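You operate a simulated robot arm through the tools that you are given. There is no shell and no other tool.

You are at the controls of a simulated robot arm. One attempt, no reset.

TASK
Put things in order on the folding top. At the end: the potato stands where the clear plain tumbler stood; the hob scourer stands where the potato stood; the clear plain tumbler is on the blue non-slip mat; the blue tall spice jar stands where the hob scourer stood; whatever was shut is shut again. Leave all else as you found it, and nothing knocked over. Set down upright: plain tumbler.
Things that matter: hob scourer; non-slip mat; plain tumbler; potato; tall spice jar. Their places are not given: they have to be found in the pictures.

It is judged by the outcome, as a careful person would: the job done as asked, and still so three seconds after it is handed in. It fails if anything else is knocked over, pushed out of place, dropped, spilled or broken.

THE ROBOT
A 6-joint arm with a two-finger parallel gripper, fixed in place. Base frame: the origin is on the floor under the middle of its stand, x ahead of it, y to its left, z up; the work surface is at about z = 0.86. Units: m, degrees, N and s.
With the tool pointing down near the work surface it reaches from about 0.24 to 0.64 m from the base axis. Its first joint turns from -66.0 to 66.0 degrees. Payload 2.7 kg.
The TCP is the grasp point between the finger pads, 0.023 m short of the fingertips. In the tool frame z runs along the fingers and y along their closing line. The gripper opens to 0.094 m. The fingers are 0.038 m wide and 0.01 m thick; the gripper's body (0.054 by 0.096 m) begins 0.039 m behind the TCP.
Orientation is that of the tool frame in the base frame, as [roll, pitch, yaw] about the fixed x, y, z axes, in that order (R = Rz(yaw) Ry(pitch) Rx(roll)). With the fingers straight down and closing along the base's y, the tool's x points along the base's -x, its y along +y and its z along -z.

THE INTERFACE
- The arm moves only by the tool jog_arm. Its argument "plan" is a list of rows, each a list of 7 numbers: the shift along the base's x, y, z in mm, then the turn, a rotation vector about the base's x, y, z in degrees, then the finger opening in mm, from 0 to 94. In form: [[dx, dy, dz, ax, ay, az, jaw], ...]. A call has 1 to 20 rows; each row is the pose to reach, as a shift and turn from the pose commanded when the call began. Each row takes 0.2 s and may step no farther than 0.05 m and 8.6 degrees from the row before; otherwise, or with a gripper value out of range, the whole call is refused. Where a pose cannot be reached the arm comes as near as it can. A force on the tool above 40 N (or 10 N above the force at the start of the call, whichever is more), or a blocked arm, ends the call early, and 0.2 s more pass. The fingers move at their own pace (about 0.045 m/s each) and stop on an object; they squeeze with about 40 N. The grip force told is the motor's: it shows also when the fingers shut on nothing. Time passes only in rows, and 0.2 s behind the last, so rows that repeat a pose let the fingers close. The reply holds the time, the measured pose of the TCP, the force on the tool along the base axes, the opening and the grip force, in the units named above and with some noise, with the torque about the TCP (base axes, N m) and any sound that the robot's microphone picked up, and new pictures: "show" is both (left out), scene, wrist or none.
- Cameras (640 x 400 px; columns grow to the right, rows downward): "scene" is fixed at [0.0587, -0.4186, 1.4108]; the picture's right is [0.90, -0.43, 0.00], its down [-0.21, -0.44, -0.87] and it looks along [0.38, 0.78, -0.49] (base axes); focal length 333 px, centre (320, 200). "wrist" rides on the gripper at [0.086, 0.016, -0.075] in the tool frame; the picture's right is [-0.18, 0.98, 0.00], its down [-0.58, -0.11, -0.81] and it looks along [-0.79, -0.15, 0.59] (tool axes); focal length 243 px, centre (320, 200).
- probe_pixels(camera, pixels): there is no depth. For up to 12 entries [column, row, z] of the newest picture of that camera ("zoom" is the newest enlarged one), the place [x, y] in the base frame at which the ray of that pixel passes the height z, good to about 0.002 m. It takes no simulated time.
- inspect(camera, box): a new picture of the part [left, top, right, bottom] of that camera's present view, enlarged. It takes no simulated time.
- hand_in(): hands the job in; it is judged then, once.

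Unless the task says otherwise, let go and move clear before handing in.

The tools are called after ">>>" as a command line: name --pt "numbers of a row" for each row, then --argument value for the rest, lists and objects as JSON in quotes. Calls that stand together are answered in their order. jog_arm: Moves the arm, as the interface text tells. Its arguments: {"type":"object","properties":{"plan":{"type":"array"},"show":{"type":"string","enum":["both","scene","wrist","none"]}},"required":["plan"]} The other tools are called the same way: probe_pixels (camera, pixels) gives the place at which the rays of pixels pass given heights; inspect (camera, box) takes an enlarged picture of a part of a camera's view; hand_in () hands the job in.

At the start:

```text
time_s: 0.0
tcp_pos: [0.3415, 0.0825, 1.2019]
ee_rot: [-180.0, 0.0, -179.9]
force: [-0.2, -0.1, -0.2]
ft_torque: [-0.02, -0.04, 0.02]
grip_width: 0.094
grasp_force: 0.0
```

scene: 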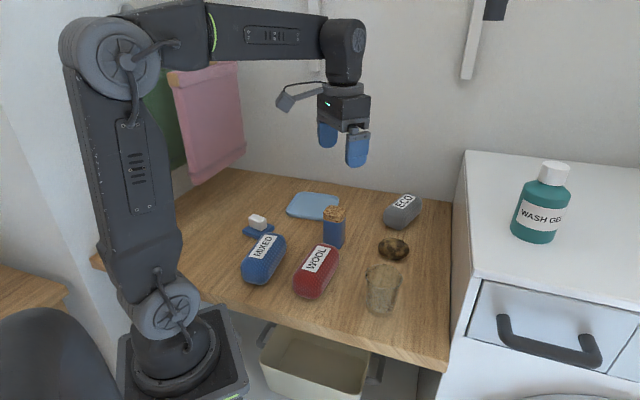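
wrist: 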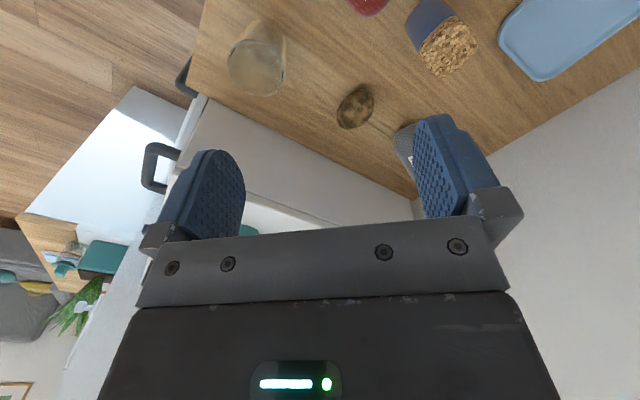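

The scene picture shows what looks like the tumbler near (382,288), the potato near (394,248), the cork-topped jar near (334,227), a blue mat near (313,205) and a small white/blue item near (258,225). I'll enlarge these areas before moving.

>>> inspect --camera "scene" --box '[220, 170, 460, 320]'

>>> inspect --camera "wrist" --box '[200, 0, 640, 200]'

```text
2.67 times, centred on (340, 245) of scene
```

zoom: 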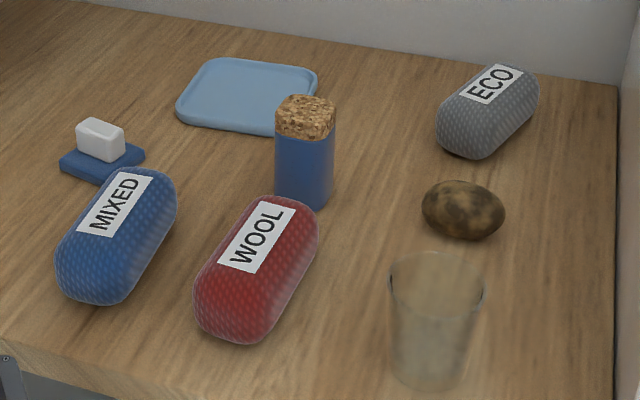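

```text
1.45 times, centred on (420, 100) of wrist
```

zoom: 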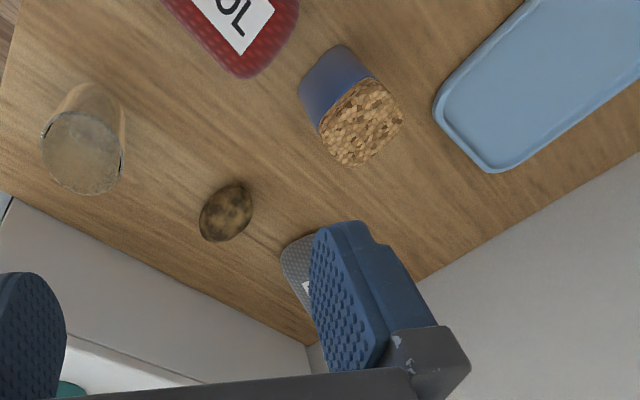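

The enlargement confirms: tumbler base near scene (380,309), potato (394,249), jar base (334,243), scourer (258,229), mat (313,206). I'll probe these pixels at suitable heights.

>>> probe_pixels --camera "scene" --pixels '[[380.5, 308, 0.86], [380.5, 316, 0.86], [383.5, 275, 0.95], [366, 275, 0.95], [401.5, 275, 0.95], [393.6, 249, 0.88], [393.6, 260, 0.86], [378, 248, 0.88], [409, 251, 0.88], [334.4, 206, 0.96], [334, 248, 0.86], [334, 243, 0.86]]'

>>> probe_pixels --camera "scene" --pixels '[[242.5, 231, 0.87], [258, 239, 0.87], [274, 228, 0.87], [259, 222, 0.87], [257, 218, 0.89], [286, 209, 0.865], [297, 192, 0.865], [339, 196, 0.865], [328, 220, 0.865], [400, 212, 0.88], [318, 272, 0.88], [263, 258, 0.88]]'

>>> inspect --camera "scene" --box '[235, 185, 355, 260]'

>>> inspect --camera "scene" --box '[340, 230, 460, 325]'

```text
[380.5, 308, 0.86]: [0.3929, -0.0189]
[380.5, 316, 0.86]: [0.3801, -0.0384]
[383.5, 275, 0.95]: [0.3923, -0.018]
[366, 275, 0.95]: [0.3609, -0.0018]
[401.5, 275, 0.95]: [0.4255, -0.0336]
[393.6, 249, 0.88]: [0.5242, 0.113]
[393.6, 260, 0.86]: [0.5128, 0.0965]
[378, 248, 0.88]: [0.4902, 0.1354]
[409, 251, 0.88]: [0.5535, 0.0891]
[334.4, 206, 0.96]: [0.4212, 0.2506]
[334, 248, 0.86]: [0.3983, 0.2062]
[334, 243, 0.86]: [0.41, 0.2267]
```

```text
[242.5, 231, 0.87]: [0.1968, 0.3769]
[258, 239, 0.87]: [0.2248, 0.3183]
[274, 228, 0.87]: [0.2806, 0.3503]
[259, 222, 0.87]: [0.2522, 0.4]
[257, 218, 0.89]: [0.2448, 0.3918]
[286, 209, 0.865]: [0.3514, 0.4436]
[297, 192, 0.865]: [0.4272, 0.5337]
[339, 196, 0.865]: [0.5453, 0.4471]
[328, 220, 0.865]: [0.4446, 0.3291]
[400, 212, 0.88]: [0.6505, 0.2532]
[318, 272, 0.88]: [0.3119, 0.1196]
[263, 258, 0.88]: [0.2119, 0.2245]
```

```text
5.33 times, centred on (295, 222) of scene
```

zoom: 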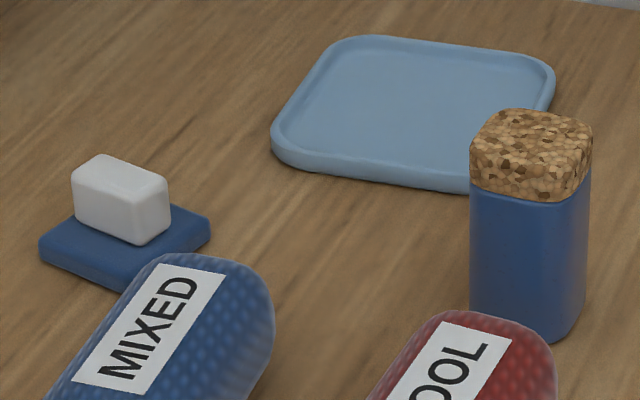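

```text
4.21 times, centred on (400, 278) of scene
```

zoom: 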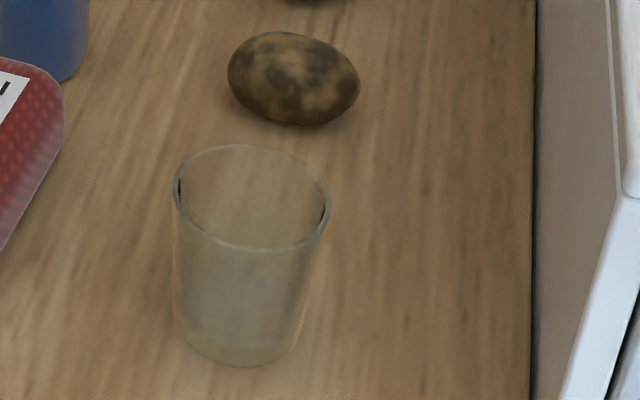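

Tumbler comes out around (0.392,-0.018), rim about z 0.947; potato (0.52,0.11); jar (0.41,0.228), scourer (0.24,0.365), mat centre about (0.44,0.44). I'll hover above the tumbler for a closer wrist view.

>>> jog_arm --pt "10 -20 -30 0 0 0 94" --pt "20 -40 -60 0 0 0 94" --pt "30 -60 -90 0 0 0 94" --pt "40 -80 -115 0 0 0 94" --pt "48 -100 -140 0 0 0 94" --pt "48 -100 -140 0 0 0 94" --show "both"

```text
time_s: 1.4
tcp_pos: [0.3898, -0.0178, 1.0619]
ee_rot: [179.9, 0.0, -179.9]
force: [0.4, -0.2, 0.7]
ft_torque: [-0.03, 0.02, -0.01]
grip_width: 0.094
grasp_force: 0.0
```

scene: 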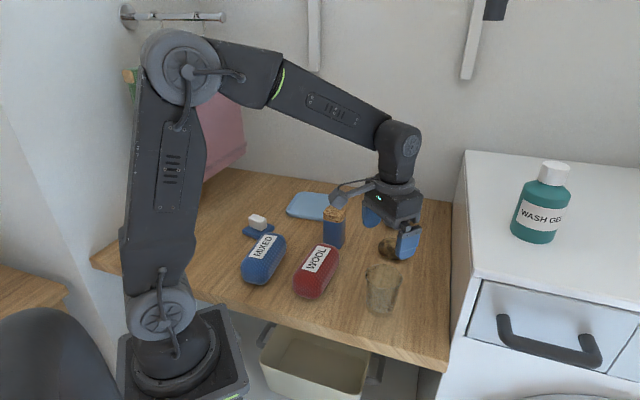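
wrist: 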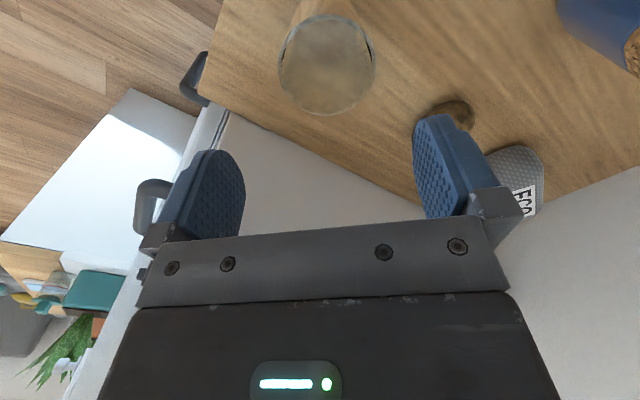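

The wrist picture shows the tumbler rim as an ellipse from (278,67) to (376,63), centre about (327,65), almost between the fingers. I'll probe its edges and enlarge it.

>>> inspect --camera "wrist" --box '[220, 0, 460, 150]'

>>> probe_pixels --camera "wrist" --pixels '[[278, 67, 0.947], [376, 63, 0.947], [325, 14, 0.947], [328, 115, 0.947], [327, 65, 0.947], [327, 65, 0.94]]'

```text
2.67 times, centred on (340, 75) of wrist
```

zoom: 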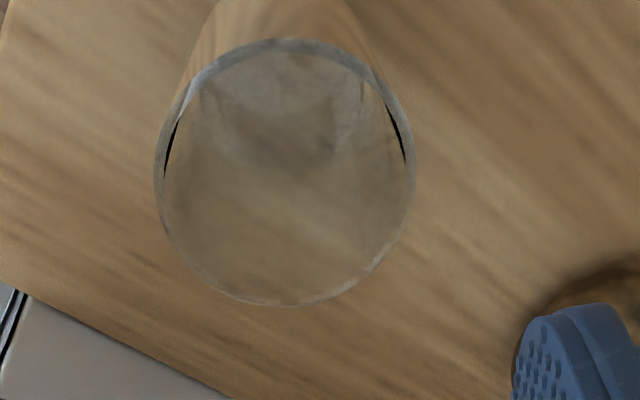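

```text
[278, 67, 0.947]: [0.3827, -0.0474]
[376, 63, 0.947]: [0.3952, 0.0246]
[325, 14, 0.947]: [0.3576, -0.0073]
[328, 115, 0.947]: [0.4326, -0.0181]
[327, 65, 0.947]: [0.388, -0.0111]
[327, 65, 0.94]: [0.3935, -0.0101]
```

The rim is about 75 mm across; wrist and scene estimates differ a little in y, so I'll solve for the rim height by probing the same rim features at several heights.

>>> probe_pixels --camera "scene" --pixels '[[365.6, 277, 0.93], [402.4, 277, 0.93], [384, 265, 0.93], [384, 289.4, 0.93], [365.6, 277, 0.947], [402.4, 277, 0.947], [384, 265, 0.947], [384, 289.4, 0.947], [365.6, 277, 0.96], [402.4, 277, 0.96], [384, 265, 0.96], [384, 289.4, 0.96]]'

>>> probe_pixels --camera "wrist" --pixels '[[278, 67, 0.93], [376, 63, 0.93], [325, 14, 0.93], [328, 115, 0.93], [278, 67, 0.96], [376, 63, 0.96], [325, 14, 0.96], [328, 115, 0.96]]'

>>> inspect --camera "scene" --box '[350, 255, 420, 325]'

```text
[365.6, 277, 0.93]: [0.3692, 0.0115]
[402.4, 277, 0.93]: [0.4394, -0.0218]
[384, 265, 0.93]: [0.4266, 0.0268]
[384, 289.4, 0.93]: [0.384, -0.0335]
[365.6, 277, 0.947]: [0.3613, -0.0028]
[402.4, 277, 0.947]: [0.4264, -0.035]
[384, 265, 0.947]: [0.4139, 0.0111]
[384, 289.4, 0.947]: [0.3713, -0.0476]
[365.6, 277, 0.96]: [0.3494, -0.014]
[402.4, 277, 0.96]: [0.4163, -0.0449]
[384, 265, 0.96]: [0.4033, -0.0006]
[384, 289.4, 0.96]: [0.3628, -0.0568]
```

```text
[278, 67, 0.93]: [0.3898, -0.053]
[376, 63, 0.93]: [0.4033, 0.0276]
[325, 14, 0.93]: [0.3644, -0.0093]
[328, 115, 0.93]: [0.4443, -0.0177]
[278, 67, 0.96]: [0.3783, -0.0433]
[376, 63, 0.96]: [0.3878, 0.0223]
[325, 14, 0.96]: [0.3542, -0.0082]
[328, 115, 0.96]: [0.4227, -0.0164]
```

```text
5.71 times, centred on (385, 290) of scene
```

zoom: 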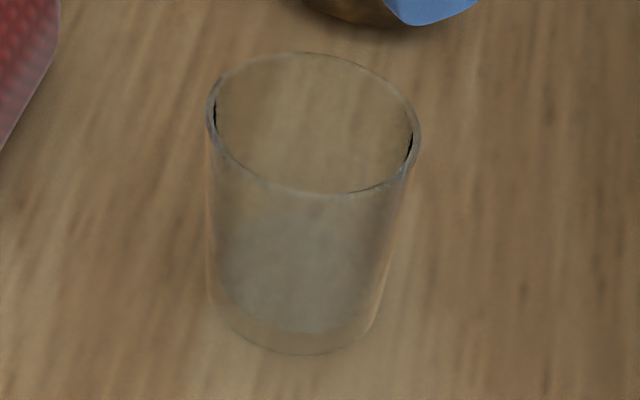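

Intersecting both cameras' rays puts the rim at z≈0.939 with centre ≈(0.399,-0.012), diameter ≈0.077. I'll align and descend to just above the rim to check finger clearance.

>>> jog_arm --pt "8 5 -30 0 0 0 94" --pt "8 5 -65 0 0 0 94" --pt "8 5 -85 0 0 0 94" --pt "8 5 -85 0 0 0 94" --show "both"

```text
time_s: 2.4
tcp_pos: [0.3981, -0.0129, 0.9766]
ee_rot: [-179.9, 0.0, -179.8]
force: [-0.1, 0.2, 0.6]
ft_torque: [0.01, -0.02, 0.03]
grip_width: 0.0942
grasp_force: 0.0
```

scene: 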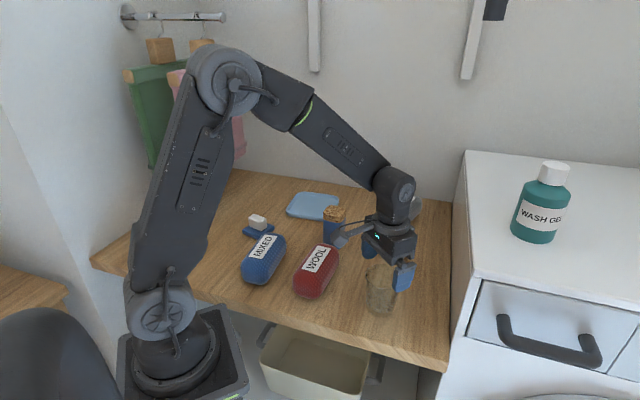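
wrist: 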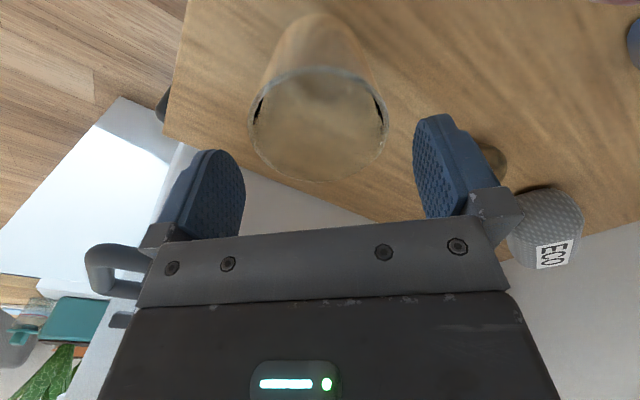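

The rim spans (248..388) columns and 66..181 rows, centred on about column 318 between the fingers. Quick probe at z 0.939 to verify, before descending.

>>> probe_pixels --camera "wrist" --pixels '[[248, 122, 0.939], [388, 118, 0.939], [316, 66, 0.939], [319, 181, 0.939], [248, 122, 0.935], [388, 118, 0.935], [316, 66, 0.935], [319, 181, 0.935]]'

```text
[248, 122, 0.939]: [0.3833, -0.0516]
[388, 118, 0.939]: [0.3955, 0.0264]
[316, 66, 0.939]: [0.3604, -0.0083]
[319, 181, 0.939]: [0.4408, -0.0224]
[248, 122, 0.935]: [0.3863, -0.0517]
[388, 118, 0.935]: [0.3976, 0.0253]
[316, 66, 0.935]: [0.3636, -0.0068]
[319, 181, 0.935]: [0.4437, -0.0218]
```

Rim centre ≈(0.4005,-0.0135), matching the TCP to within a millimetre or two. I'll descend to TCP z≈0.910 and close on the glass.

>>> jog_arm --pt "2 0 -20 0 0 0 94" --pt "2 0 -40 0 0 0 94" --pt "2 0 -55 0 0 0 94" --pt "2 0 -66 0 0 0 94" --pt "2 0 -66 0 0 0 94" --pt "2 0 -66 0 0 0 60" --pt "2 0 -66 0 0 0 60" --pt "2 0 -66 0 0 0 60" --show "both"

```text
time_s: 4.2
tcp_pos: [0.3986, -0.0141, 0.911]
ee_rot: [-179.9, 0.0, 179.9]
force: [-0.2, -0.4, 0.5]
ft_torque: [0.06, 0.02, 0.0]
grip_width: 0.0649
grasp_force: 21.9
```

scene: 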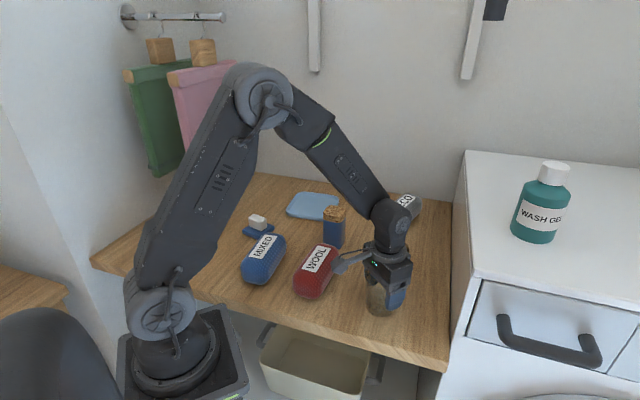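
wrist: 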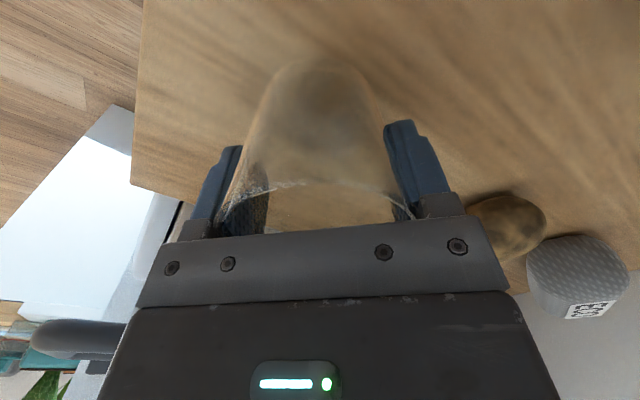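

The fingers stopped on the glass at 64.9 mm with 22 N. I'll command a firmer close, hold, and lift a few millimetres to test the grip.

>>> jog_arm --pt "0 0 0 0 0 0 45" --pt "0 0 0 0 0 0 45" --pt "0 0 0 0 0 0 45" --pt "0 0 5 0 0 0 45" --pt "0 0 15 0 0 0 45" --pt "0 0 25 0 0 0 45" --show "both"

```text
time_s: 5.6
tcp_pos: [0.3987, -0.0131, 0.9362]
ee_rot: [180.0, -0.1, 179.9]
force: [0.3, -0.6, -2.1]
ft_torque: [0.0, -0.02, 0.0]
grip_width: 0.0647
grasp_force: 21.3
```

scene: 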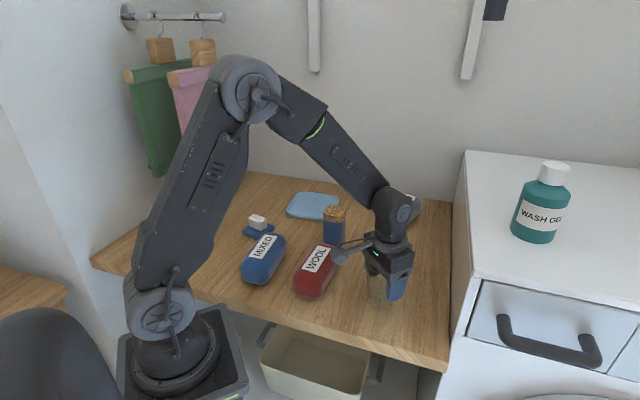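
wrist: 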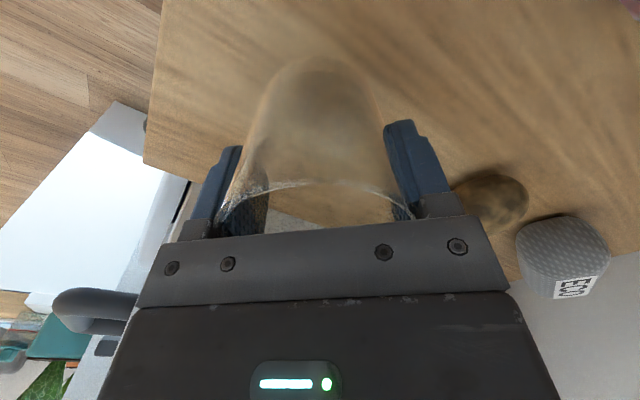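

The tool now carries about 2 N and the glass moves with the gripper, so it is held (its base is 51 mm below the TCP). I'll raise it well above the jar and carry it over toward the mat.

>>> jog_arm --pt "0 0 35 0 0 0 45" --pt "0 0 75 0 0 0 45" --pt "0 0 115 0 0 0 45" --pt "0 0 150 0 0 0 45" --pt "0 30 155 0 0 4 45" --pt "0 65 155 0 0 8 45" --pt "0 100 155 0 0 12 45" --pt "0 140 155 0 0 17 45" --pt "0 180 155 0 0 22 45" --pt "0 220 155 0 0 27 45" --pt "0 260 155 0 0 32 45" --pt "0 300 155 0 0 36 45" --pt "0 340 155 0 0 40 45" --pt "0 370 155 0 0 43 45" --pt "0 390 155 0 0 45 45" --pt "0 390 155 0 0 45 45" --show "both"

```text
time_s: 9.0
tcp_pos: [0.3994, 0.3773, 1.0909]
ee_rot: [180.0, 0.0, -134.9]
force: [0.1, 0.3, -1.8]
ft_torque: [-0.04, 0.02, 0.01]
grip_width: 0.0646
grasp_force: 21.9
```

scene: 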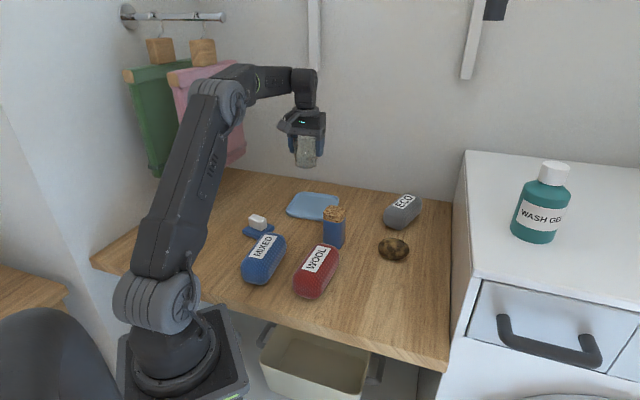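
wrist: 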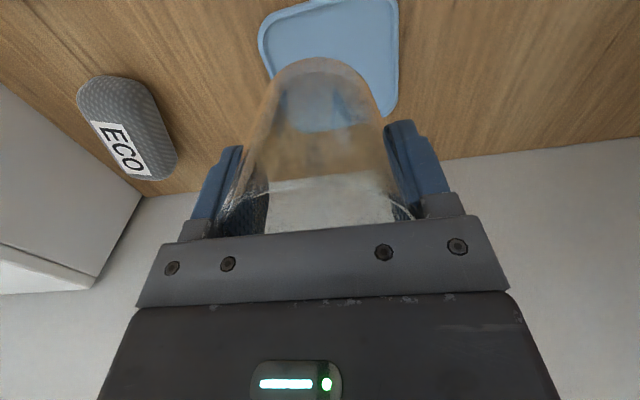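

Tumbler is aloft near the mat; the wrist shows the mat from (260,40) to (398,110) and the scene shows it fully except a bit behind the jar. I'll enlarge the mat in the scene.

>>> inspect --camera "scene" --box '[270, 175, 360, 235]'

>>> inspect --camera "wrist" --box '[220, 0, 440, 140]'

```text
6.67 times, centred on (315, 205) of scene
```

zoom: 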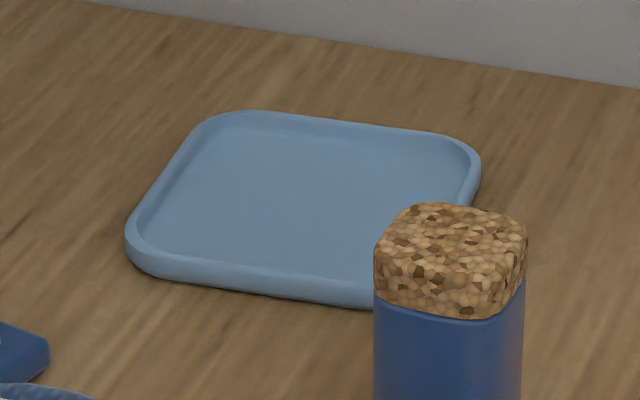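

```text
2.86 times, centred on (330, 70) of wrist
```

zoom: 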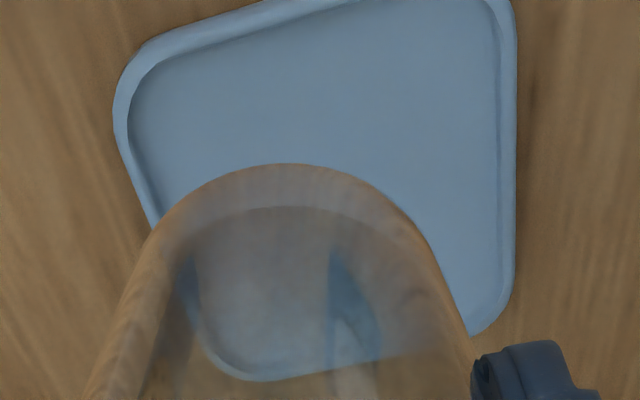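

The mat is a rounded square with a low raised rim; inner corners are visible in both views. I'll probe these corners.

>>> probe_pixels --camera "scene" --pixels '[[289.5, 210.2, 0.866], [301.5, 194.5, 0.866], [336.7, 199.7, 0.866], [327, 219.5, 0.866], [286, 212, 0.866], [299, 192.5, 0.868], [339, 199, 0.868], [313, 205, 0.866], [313, 205, 0.863]]'

>>> probe_pixels --camera "wrist" --pixels '[[258.2, 38.5, 0.868], [389, 113.6, 0.868], [300, 132, 0.868], [396, 3.5, 0.868], [264, 36, 0.865], [385, 108, 0.865], [303, 127, 0.865], [392, 4, 0.865], [330, 55, 0.865]]'

```text
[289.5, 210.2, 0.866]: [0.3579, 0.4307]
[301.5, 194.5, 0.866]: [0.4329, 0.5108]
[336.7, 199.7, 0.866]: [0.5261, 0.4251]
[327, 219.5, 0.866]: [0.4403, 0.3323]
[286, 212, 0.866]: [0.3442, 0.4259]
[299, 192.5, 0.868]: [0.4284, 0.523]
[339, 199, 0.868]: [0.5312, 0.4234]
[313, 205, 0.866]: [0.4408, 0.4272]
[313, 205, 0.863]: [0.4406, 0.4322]
```

```text
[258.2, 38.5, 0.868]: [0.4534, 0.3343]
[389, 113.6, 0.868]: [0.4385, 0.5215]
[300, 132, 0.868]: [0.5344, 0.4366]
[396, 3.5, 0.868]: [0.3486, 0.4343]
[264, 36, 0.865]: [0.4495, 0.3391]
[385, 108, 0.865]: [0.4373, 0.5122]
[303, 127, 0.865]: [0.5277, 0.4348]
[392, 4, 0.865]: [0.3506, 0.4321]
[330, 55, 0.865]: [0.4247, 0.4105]
```

The mat is a square turned about 45°, centre ≈(0.443,0.43), side ≈0.13, inner floor about z 0.865. I'll move over (0.434,0.422) and go down to just above it.

>>> jog_arm --pt "18 23 0 0 0 0 45" --pt "35 45 -10 0 0 0 45" --pt "35 45 -45 0 0 0 45" --pt "35 45 -80 0 0 0 45" --pt "35 45 -115 0 0 0 45" --pt "35 45 -145 0 0 0 45" --pt "35 45 -160 0 0 0 45" --pt "35 45 -160 0 0 0 45" --show "both"

```text
time_s: 10.8
tcp_pos: [0.4334, 0.4206, 0.9314]
ee_rot: [-179.9, 0.0, -135.0]
force: [0.0, -1.2, -2.5]
ft_torque: [0.0, 0.02, 0.02]
grip_width: 0.0647
grasp_force: 21.8
```

scene: 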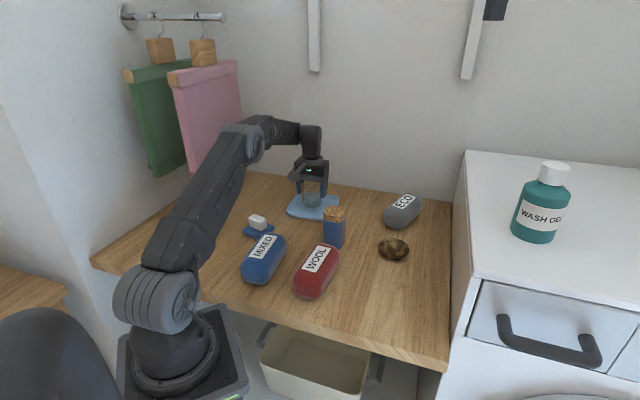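
wrist: 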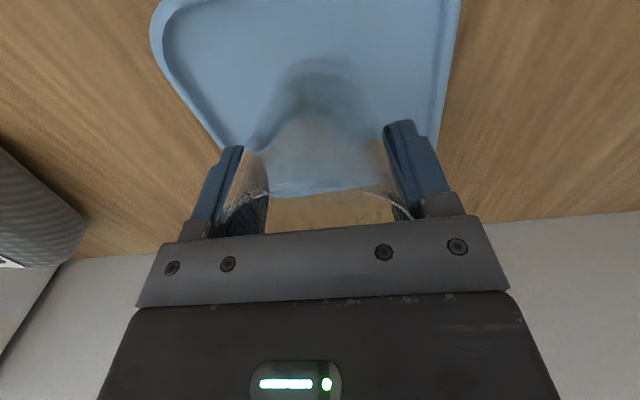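

The glass is centred over the mat floor, TCP at 0.931. I'll lower in small steps and watch for the contact force.

>>> jog_arm --pt "0 0 -4 0 0 0 45" --pt "0 0 -8 0 0 0 45" --pt "0 0 -11 0 0 0 45" --pt "0 0 -13 0 0 0 45" --pt "0 0 -13 0 0 0 45" --show "wrist"

```text
time_s: 12.0
tcp_pos: [0.4354, 0.4227, 0.9183]
ee_rot: [180.0, -0.1, -134.9]
force: [-0.4, -0.4, -1.1]
ft_torque: [0.02, -0.01, -0.01]
grip_width: 0.0649
grasp_force: 21.4
```

wrist: 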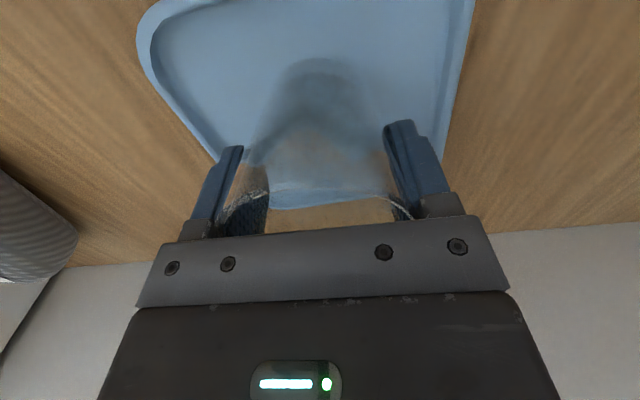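

Force is still only the glass's weight (about −1 to −2 N), so no contact yet at TCP 0.918. I'll lower 2 mm more at a time.

>>> jog_arm --pt "0 0 -1.5 0 0 0 45" --pt "0 0 -1.5 0 0 0 45" --show "none"

```text
time_s: 12.6
tcp_pos: [0.4343, 0.4227, 0.9147]
ee_rot: [180.0, -0.1, -134.9]
force: [-0.3, 0.4, -2.4]
ft_torque: [-0.01, 0.02, 0.0]
grip_width: 0.0647
grasp_force: 22.0
```

>>> jog_arm --pt "0 0 -1.5 0 0 0 45" --pt "0 0 -1.5 0 0 0 45" --show "none"

```text
time_s: 13.2
tcp_pos: [0.4346, 0.4236, 0.9166]
ee_rot: [-180.0, 0.0, -134.9]
force: [-1.4, -1.2, 0.5]
ft_torque: [0.03, 0.1, 0.02]
grip_width: 0.0644
grasp_force: 21.8
```

Force went from about −2 N to +0.5 N, hinting at first contact. One more small step to confirm.

>>> jog_arm --pt "0 0 -1 0 0 0 45" --pt "0 0 -1 0 0 0 45" --show "none"

```text
time_s: 13.8
tcp_pos: [0.4351, 0.4226, 0.9156]
ee_rot: [179.9, 0.1, -134.8]
force: [-2.3, -0.8, 8.2]
ft_torque: [-0.09, 0.23, -0.01]
grip_width: 0.0647
grasp_force: 22.1
```

Contact is clear (8 N up), the glass stands on the mat at TCP ≈0.9155. I'll relieve slightly, open fully and rise straight up.

>>> jog_arm --pt "0 0 0.5 0 0 0 70" --pt "0 0 0.5 0 0 0 94" --pt "0 0 0.5 0 0 0 94" --pt "0 0 0.5 0 0 0 94" --pt "0 0 0.5 0 0 0 94" --show "wrist"

```text
time_s: 15.0
tcp_pos: [0.4347, 0.4216, 0.9151]
ee_rot: [-179.9, 0.0, -135.0]
force: [0.0, -0.2, 0.0]
ft_torque: [0.02, -0.02, 0.01]
grip_width: 0.0939
grasp_force: 0.1
```

wrist: 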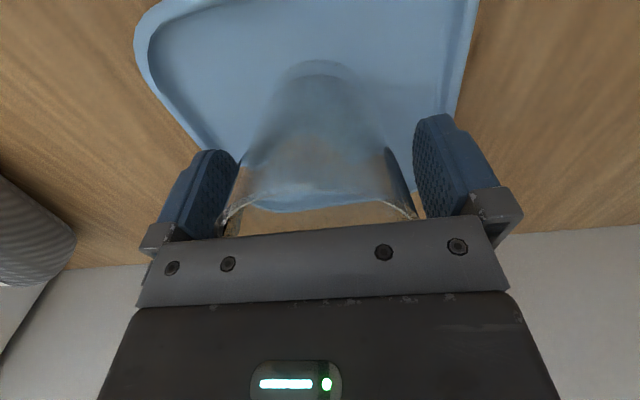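

Fingers are fully open at 93.9 mm and the glass stands free between them. I'll rise straight up slowly and then look.

>>> jog_arm --pt "0 0 10 0 0 0 94" --pt "0 0 25 0 0 0 94" --pt "0 0 50 0 0 0 94" --pt "0 0 85 0 0 0 94" --pt "0 0 125 0 0 0 94" --pt "0 0 160 0 0 0 94" --show "both"

```text
time_s: 16.4
tcp_pos: [0.434, 0.4214, 1.0761]
ee_rot: [179.9, 0.0, -134.9]
force: [0.5, -0.1, -0.1]
ft_torque: [-0.03, 0.0, 0.01]
grip_width: 0.0937
grasp_force: 0.1
```

scene: 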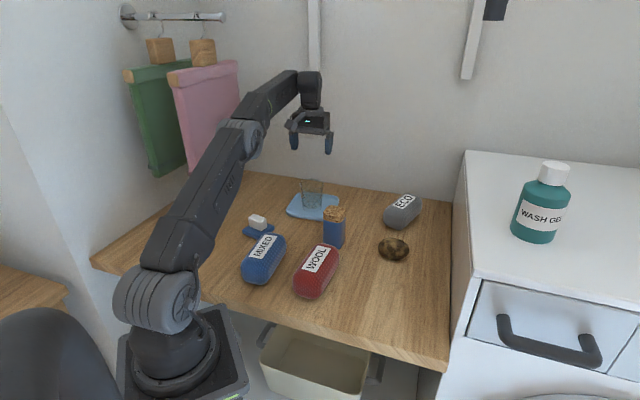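
wrist: 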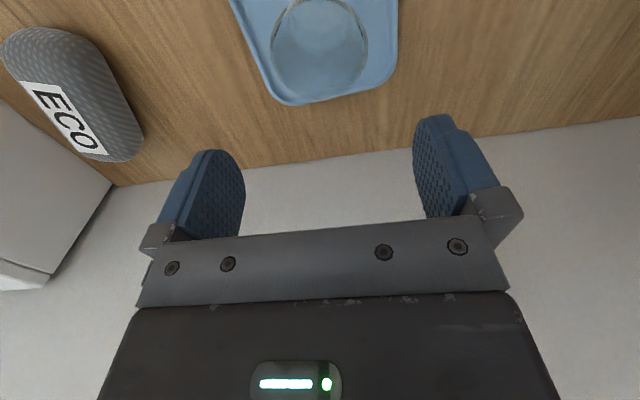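

The tumbler stands upright on the mat (scene (313,193), wrist (320,45)). Next I'll hover over the potato near (0.52,0.11).

>>> jog_arm --pt "0 -38 0 0 0 -4 94" --pt "5 -76 0 0 0 -8 94" --pt "15 -114 0 0 0 -12 94" --pt "28 -152 0 0 0 -17 94" --pt "40 -190 0 0 0 -22 94" --pt "55 -228 0 0 0 -27 94" --pt "65 -266 -5 0 0 -31 94" --pt "75 -300 -20 0 0 -33 94" --pt "80 -312 -40 0 0 -33 94" --pt "80 -312 -40 0 0 -33 94" --show "both"

```text
time_s: 18.6
tcp_pos: [0.5133, 0.109, 1.0349]
ee_rot: [-179.9, 0.0, -168.0]
force: [-1.1, 0.7, 0.4]
ft_torque: [0.02, -0.02, -0.03]
grip_width: 0.0938
grasp_force: 0.0
```

scene: 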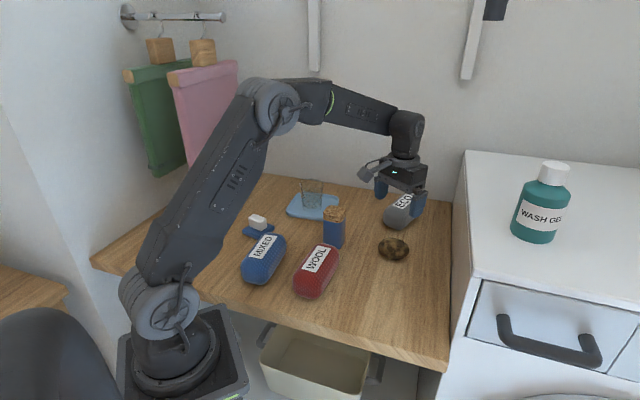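
wrist: 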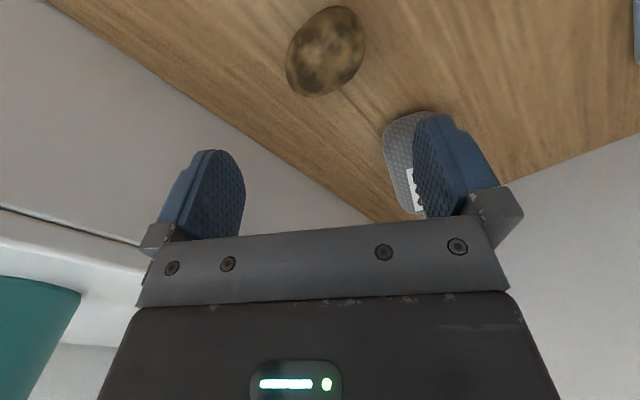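

The potato appears at wrist (326,51) between the fingers, elongated from upper right to lower left. I'll enlarge and probe its outline.

>>> inspect --camera "wrist" --box '[260, 0, 400, 110]'

>>> inspect --camera "scene" --box '[365, 225, 425, 270]'

```text
3.64 times, centred on (330, 55) of wrist
```

zoom: 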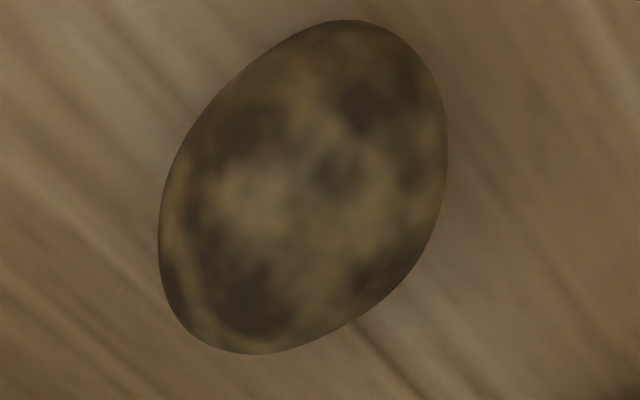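

```text
8.89 times, centred on (395, 248) of scene
```

zoom: 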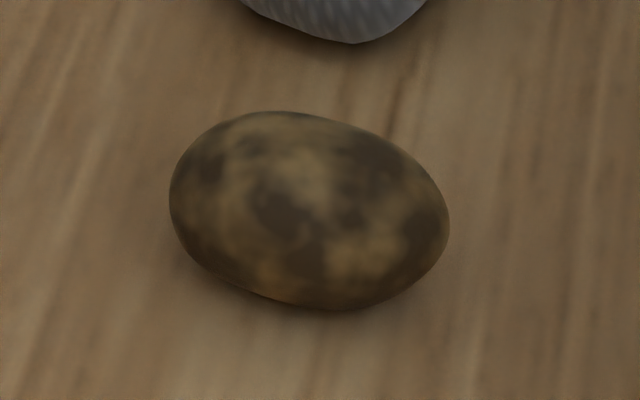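

>>> probe_pixels --camera "wrist" --pixels '[[325.2, 51.4, 0.88], [338, 5.5, 0.88], [285.4, 66, 0.88], [310.7, 97, 0.88], [365, 41, 0.88], [352, 12, 0.88], [298, 92, 0.88], [301, 28, 0.88], [348, 78, 0.88], [325.2, 51.4, 0.885]]'

>>> probe_pixels --camera "scene" --pixels '[[394, 249, 0.88], [378, 246, 0.88], [409.5, 251.5, 0.88], [394, 238.5, 0.88], [398, 260, 0.88], [398, 260, 0.87], [394, 249, 0.885]]'

```text
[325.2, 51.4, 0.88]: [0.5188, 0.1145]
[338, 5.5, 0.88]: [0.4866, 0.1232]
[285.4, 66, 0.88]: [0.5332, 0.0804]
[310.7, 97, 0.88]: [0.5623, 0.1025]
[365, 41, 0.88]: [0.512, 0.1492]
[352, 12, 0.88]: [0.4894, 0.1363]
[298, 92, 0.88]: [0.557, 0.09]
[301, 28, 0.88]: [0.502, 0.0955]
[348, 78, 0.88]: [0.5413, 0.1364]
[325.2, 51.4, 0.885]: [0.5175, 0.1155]
```

```text
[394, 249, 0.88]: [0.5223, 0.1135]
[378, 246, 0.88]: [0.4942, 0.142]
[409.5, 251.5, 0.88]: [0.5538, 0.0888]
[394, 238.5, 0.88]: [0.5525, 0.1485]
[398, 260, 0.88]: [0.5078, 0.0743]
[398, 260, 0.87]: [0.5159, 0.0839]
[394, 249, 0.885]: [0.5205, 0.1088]
```

Potato centre ≈(0.521,0.114), long axis about −37° from x (≈80 mm × 55 mm). I'll turn the gripper −47° so it closes across the short axis and come down partway.

>>> jog_arm --pt "2 1 0 0 0 -8 94" --pt "4 2 0 0 0 -16 94" --pt "6 3 0 0 0 -24 94" --pt "8 4 0 0 0 -32 94" --pt "8 4.5 0 0 0 -40 94" --pt "8 4.5 -20 0 0 -47 94" --pt "8 4.5 -45 0 0 -47 94" --pt "8 4.5 -45 0 0 -47 94" --show "both"

```text
time_s: 20.4
tcp_pos: [0.5239, 0.1156, 0.9882]
ee_rot: [-180.0, 0.1, 145.1]
force: [0.2, 0.0, 0.7]
ft_torque: [0.0, 0.01, -0.03]
grip_width: 0.0936
grasp_force: 0.0
```

scene: 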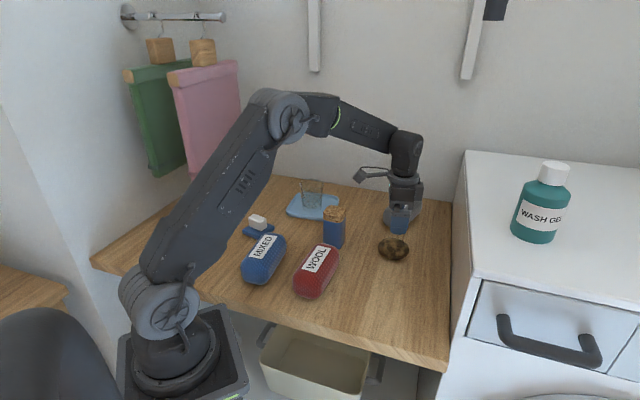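
wrist: 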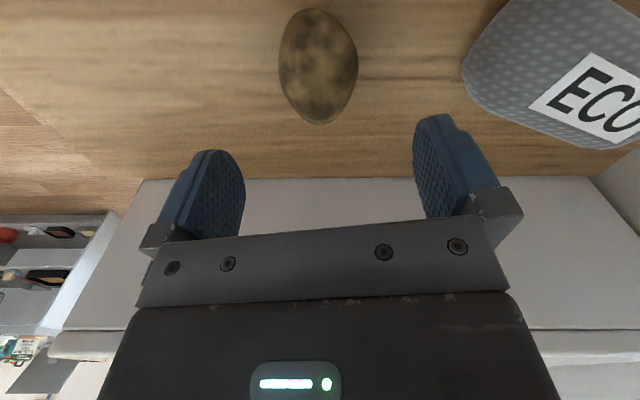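

The potato now lies neatly along the finger planes (wrist columns 279–357, rows 8–124). Probing its outline to fine-align.

>>> probe_pixels --camera "wrist" --pixels '[[318, 66, 0.885], [279, 64, 0.885], [357, 68, 0.885], [312, 8, 0.885], [322, 124, 0.885], [318, 66, 0.88]]'

```text
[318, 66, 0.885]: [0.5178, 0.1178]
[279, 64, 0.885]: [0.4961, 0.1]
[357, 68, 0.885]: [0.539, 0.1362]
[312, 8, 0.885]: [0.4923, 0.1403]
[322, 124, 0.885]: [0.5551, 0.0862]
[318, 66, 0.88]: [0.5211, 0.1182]
```

Potato centre ≈(0.5215,0.114), aligned with the TCP to about 1 mm. I'll descend to TCP z≈0.887 (tips 4 mm above the surface) and close gently.

>>> jog_arm --pt "-1 -1 -30 0 0 0 94" --pt "-1 -1 -60 0 0 0 94" --pt "-1 -1 -85 0 0 0 94" --pt "-1 -1 -97 0 0 0 94" --pt "-1 -1 -102 0 0 0 94" --pt "-1 -1 -102 0 0 0 94" --show "both"

```text
time_s: 21.8
tcp_pos: [0.521, 0.1139, 0.8877]
ee_rot: [180.0, 0.0, 145.0]
force: [0.1, 0.1, -0.6]
ft_torque: [0.02, 0.04, -0.01]
grip_width: 0.0939
grasp_force: 0.1
```

scene: 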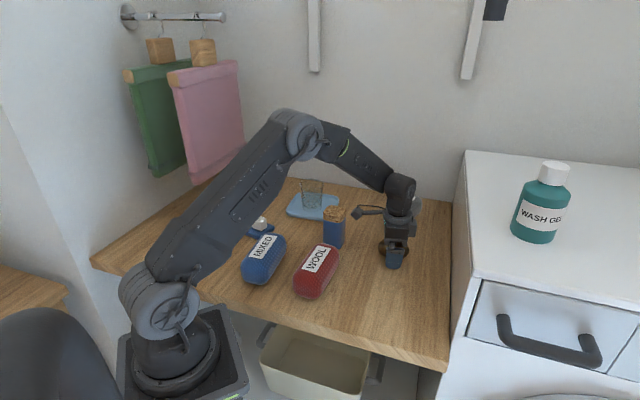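
wrist: 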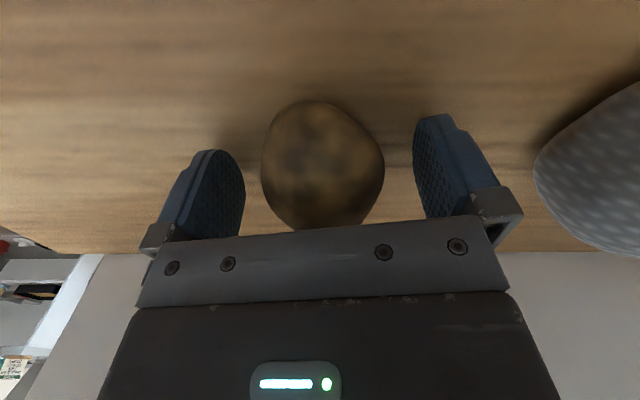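

The potato sits between the open fingers (wrist (322,165)). Closing on it now.

>>> jog_arm --pt "0 0 0 0 0 0 60" --pt "0 0 0 0 0 0 40" --pt "0 0 0 0 0 0 30" --pt "0 0 0 0 0 0 30" --pt "0 0 0 0 0 0 30" --show "wrist"

```text
time_s: 23.0
tcp_pos: [0.5211, 0.1146, 0.8887]
ee_rot: [179.9, -0.1, 145.1]
force: [0.9, 0.2, -1.8]
ft_torque: [-0.02, 0.01, 0.01]
grip_width: 0.056
grasp_force: 39.6
```

wrist: 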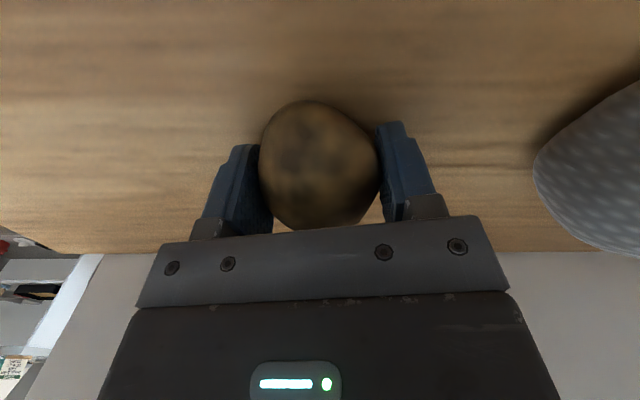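

Gripped at 56 mm with 40 N. Test lift now.

>>> jog_arm --pt "0 0 5 0 0 0 30" --pt "0 0 20 0 0 0 30" --pt "0 0 50 0 0 0 30" --pt "0 0 80 0 0 0 30" --pt "0 0 80 0 0 0 30" --show "both"

```text
time_s: 24.2
tcp_pos: [0.5212, 0.1139, 0.9677]
ee_rot: [180.0, 0.0, 145.0]
force: [0.1, -0.8, -0.9]
ft_torque: [0.0, 0.05, 0.01]
grip_width: 0.0558
grasp_force: 39.7
```

scene: 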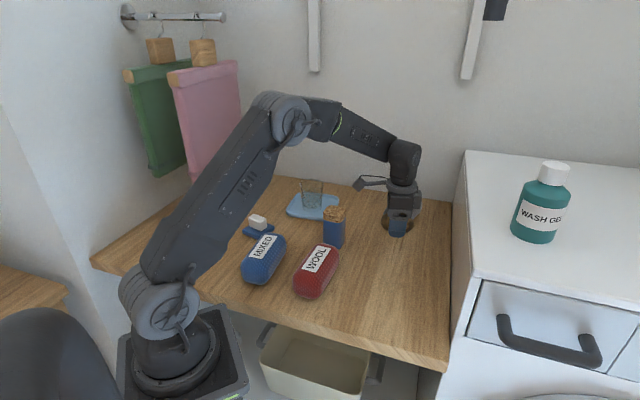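
wrist: 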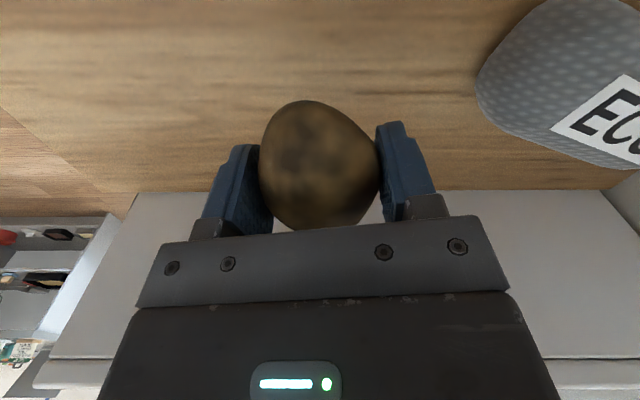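

The potato is held in the air. I'll carry it to the tumbler's old spot (0.3995,−0.0125), turning the wrist back so the camera stays away from the red WOOL piece, and stop above.

>>> jog_arm --pt "-20 -20 20 0 0 6 30" --pt "-45 -45 25 0 0 13 30" --pt "-70 -70 25 0 0 20 30" --pt "-95 -98 25 0 0 27 30" --pt "-112 -116 20 0 0 33 30" --pt "-122 -126.5 10 0 0 35 30" --pt "-122 -126.5 -30 0 0 35 30" --pt "-122 -126.5 -60 0 0 35 30" --pt "-122 -126.5 -60 0 0 35 30" --show "both"

```text
time_s: 26.2
tcp_pos: [0.4, -0.0134, 0.9063]
ee_rot: [-179.9, -0.1, -179.9]
force: [-0.1, 0.0, -0.6]
ft_torque: [-0.02, 0.0, -0.01]
grip_width: 0.0559
grasp_force: 40.2
```

scene: 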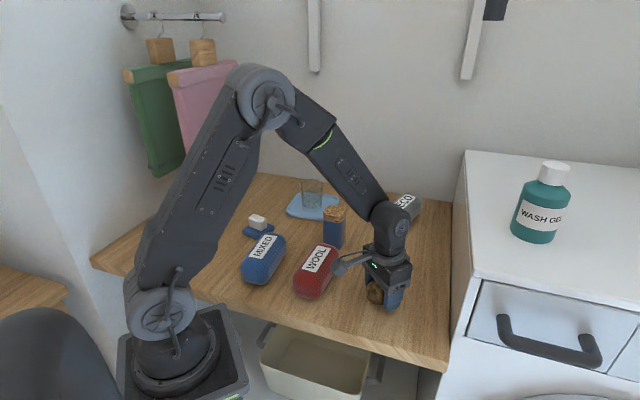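
wrist: 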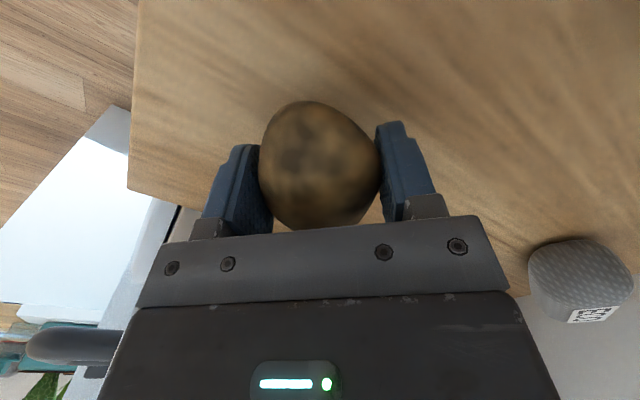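

The potato hovers 20 mm above the tumbler's old spot. Lowering to its original height and checking contact.

>>> jog_arm --pt "0 0 -8 0 0 0 30" --pt "0 0 -14 0 0 0 30" --pt "0 0 -18 0 0 0 30" --pt "0 0 -19.5 0 0 0 30" --pt "0 0 -19.5 0 0 0 30" --show "wrist"

```text
time_s: 27.4
tcp_pos: [0.3992, -0.0121, 0.8888]
ee_rot: [-179.9, 0.0, -180.0]
force: [-0.1, 0.0, -0.4]
ft_torque: [0.05, 0.02, 0.0]
grip_width: 0.0559
grasp_force: 40.1
```

wrist: 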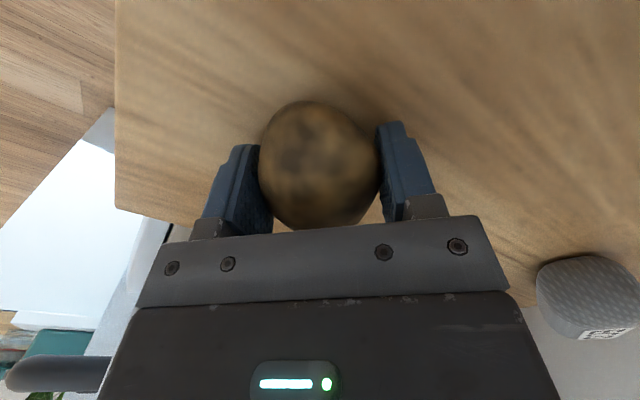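

>>> jog_arm --pt "0 0 -1 0 0 0 30" --pt "0 0 -1 0 0 0 30" --show "none"

```text
time_s: 28.0
tcp_pos: [0.3996, -0.014, 0.8877]
ee_rot: [-179.9, -0.1, -180.0]
force: [-6.7, 0.8, 14.8]
ft_torque: [-0.22, 0.25, -0.1]
grip_width: 0.0559
grasp_force: 40.2
```

Contact shows clearly (about 15 N), so the potato rests on the top. I'll ease up slightly and open.

>>> jog_arm --pt "0 0 0.6 0 0 0 30" --pt "0 0 0.6 0 0 0 58" --pt "0 0 0.6 0 0 0 66" --pt "0 0 0.6 0 0 0 80" --pt "0 0 0.6 0 0 0 94" --pt "0 0 0.6 0 0 0 94" --show "wrist"

```text
time_s: 29.4
tcp_pos: [0.3991, -0.0133, 0.8888]
ee_rot: [179.9, 0.0, 179.9]
force: [0.0, -0.3, 1.1]
ft_torque: [0.01, -0.02, -0.01]
grip_width: 0.0939
grasp_force: 0.1
```

wrist: 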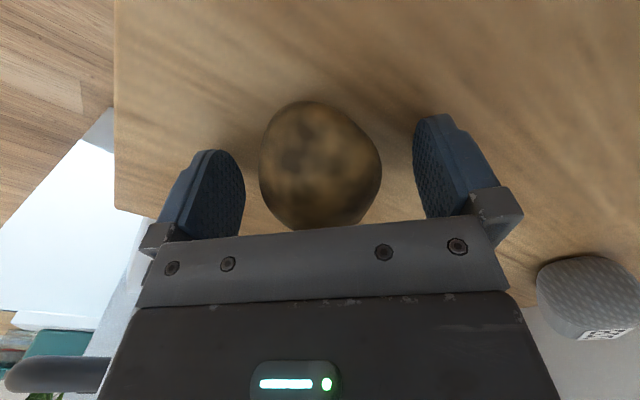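

The potato rests free between the open fingers. I'll rise and travel over to hover above the scourer near (0.24,0.365).

>>> jog_arm --pt "0 0 25 0 0 0 94" --pt "0 0 65 0 0 0 94" --pt "0 0 105 0 0 0 94" --pt "0 10 145 0 0 2 94" --pt "-10 45 160 0 0 8 94" --pt "-25 85 160 0 0 15 94" --pt "-40 125 160 0 0 22 94" --pt "-55 165 160 0 0 29 94" --pt "-70 205 160 0 0 36 94" --pt "-87 245 160 0 0 42 94" --pt "-105 285 160 0 0 48 94" --pt "-122 320 160 0 0 53 94" --pt "-140 350 155 0 0 56 94" --pt "-155 375 140 0 0 56 94" --pt "-155 375 140 0 0 56 94" --show "both"

```text
time_s: 32.6
tcp_pos: [0.244, 0.3617, 1.0285]
ee_rot: [-179.9, 0.0, -123.7]
force: [0.2, 0.7, 1.0]
ft_torque: [0.0, -0.01, 0.03]
grip_width: 0.094
grasp_force: 0.1
```

scene: 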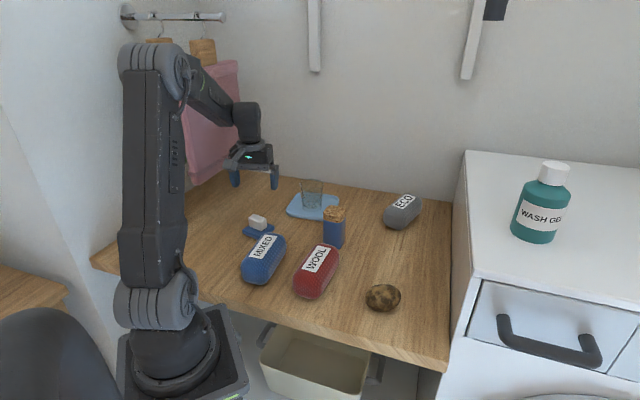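
wrist: 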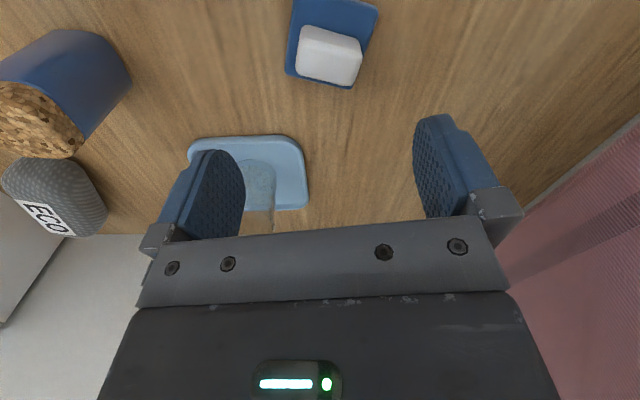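

The scourer shows at wrist (330,45): a blue pad with a white block handle. I'll enlarge to measure its outline.

>>> inspect --camera "wrist" --box '[260, 0, 400, 100]'

>>> inspect --camera "scene" --box '[230, 205, 290, 245]'

```text
4.00 times, centred on (330, 50) of wrist
```

zoom: 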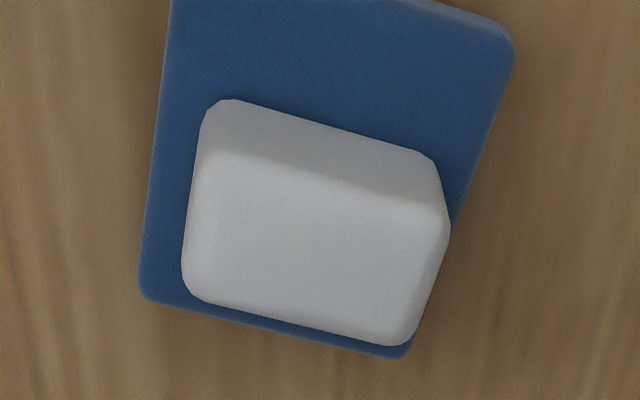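

```text
10.00 times, centred on (260, 225) of scene
```

zoom: 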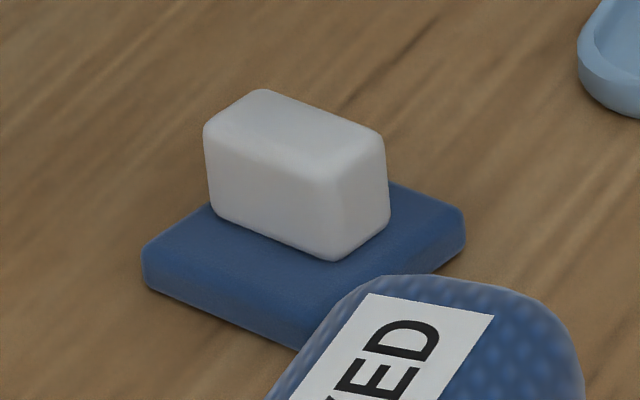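

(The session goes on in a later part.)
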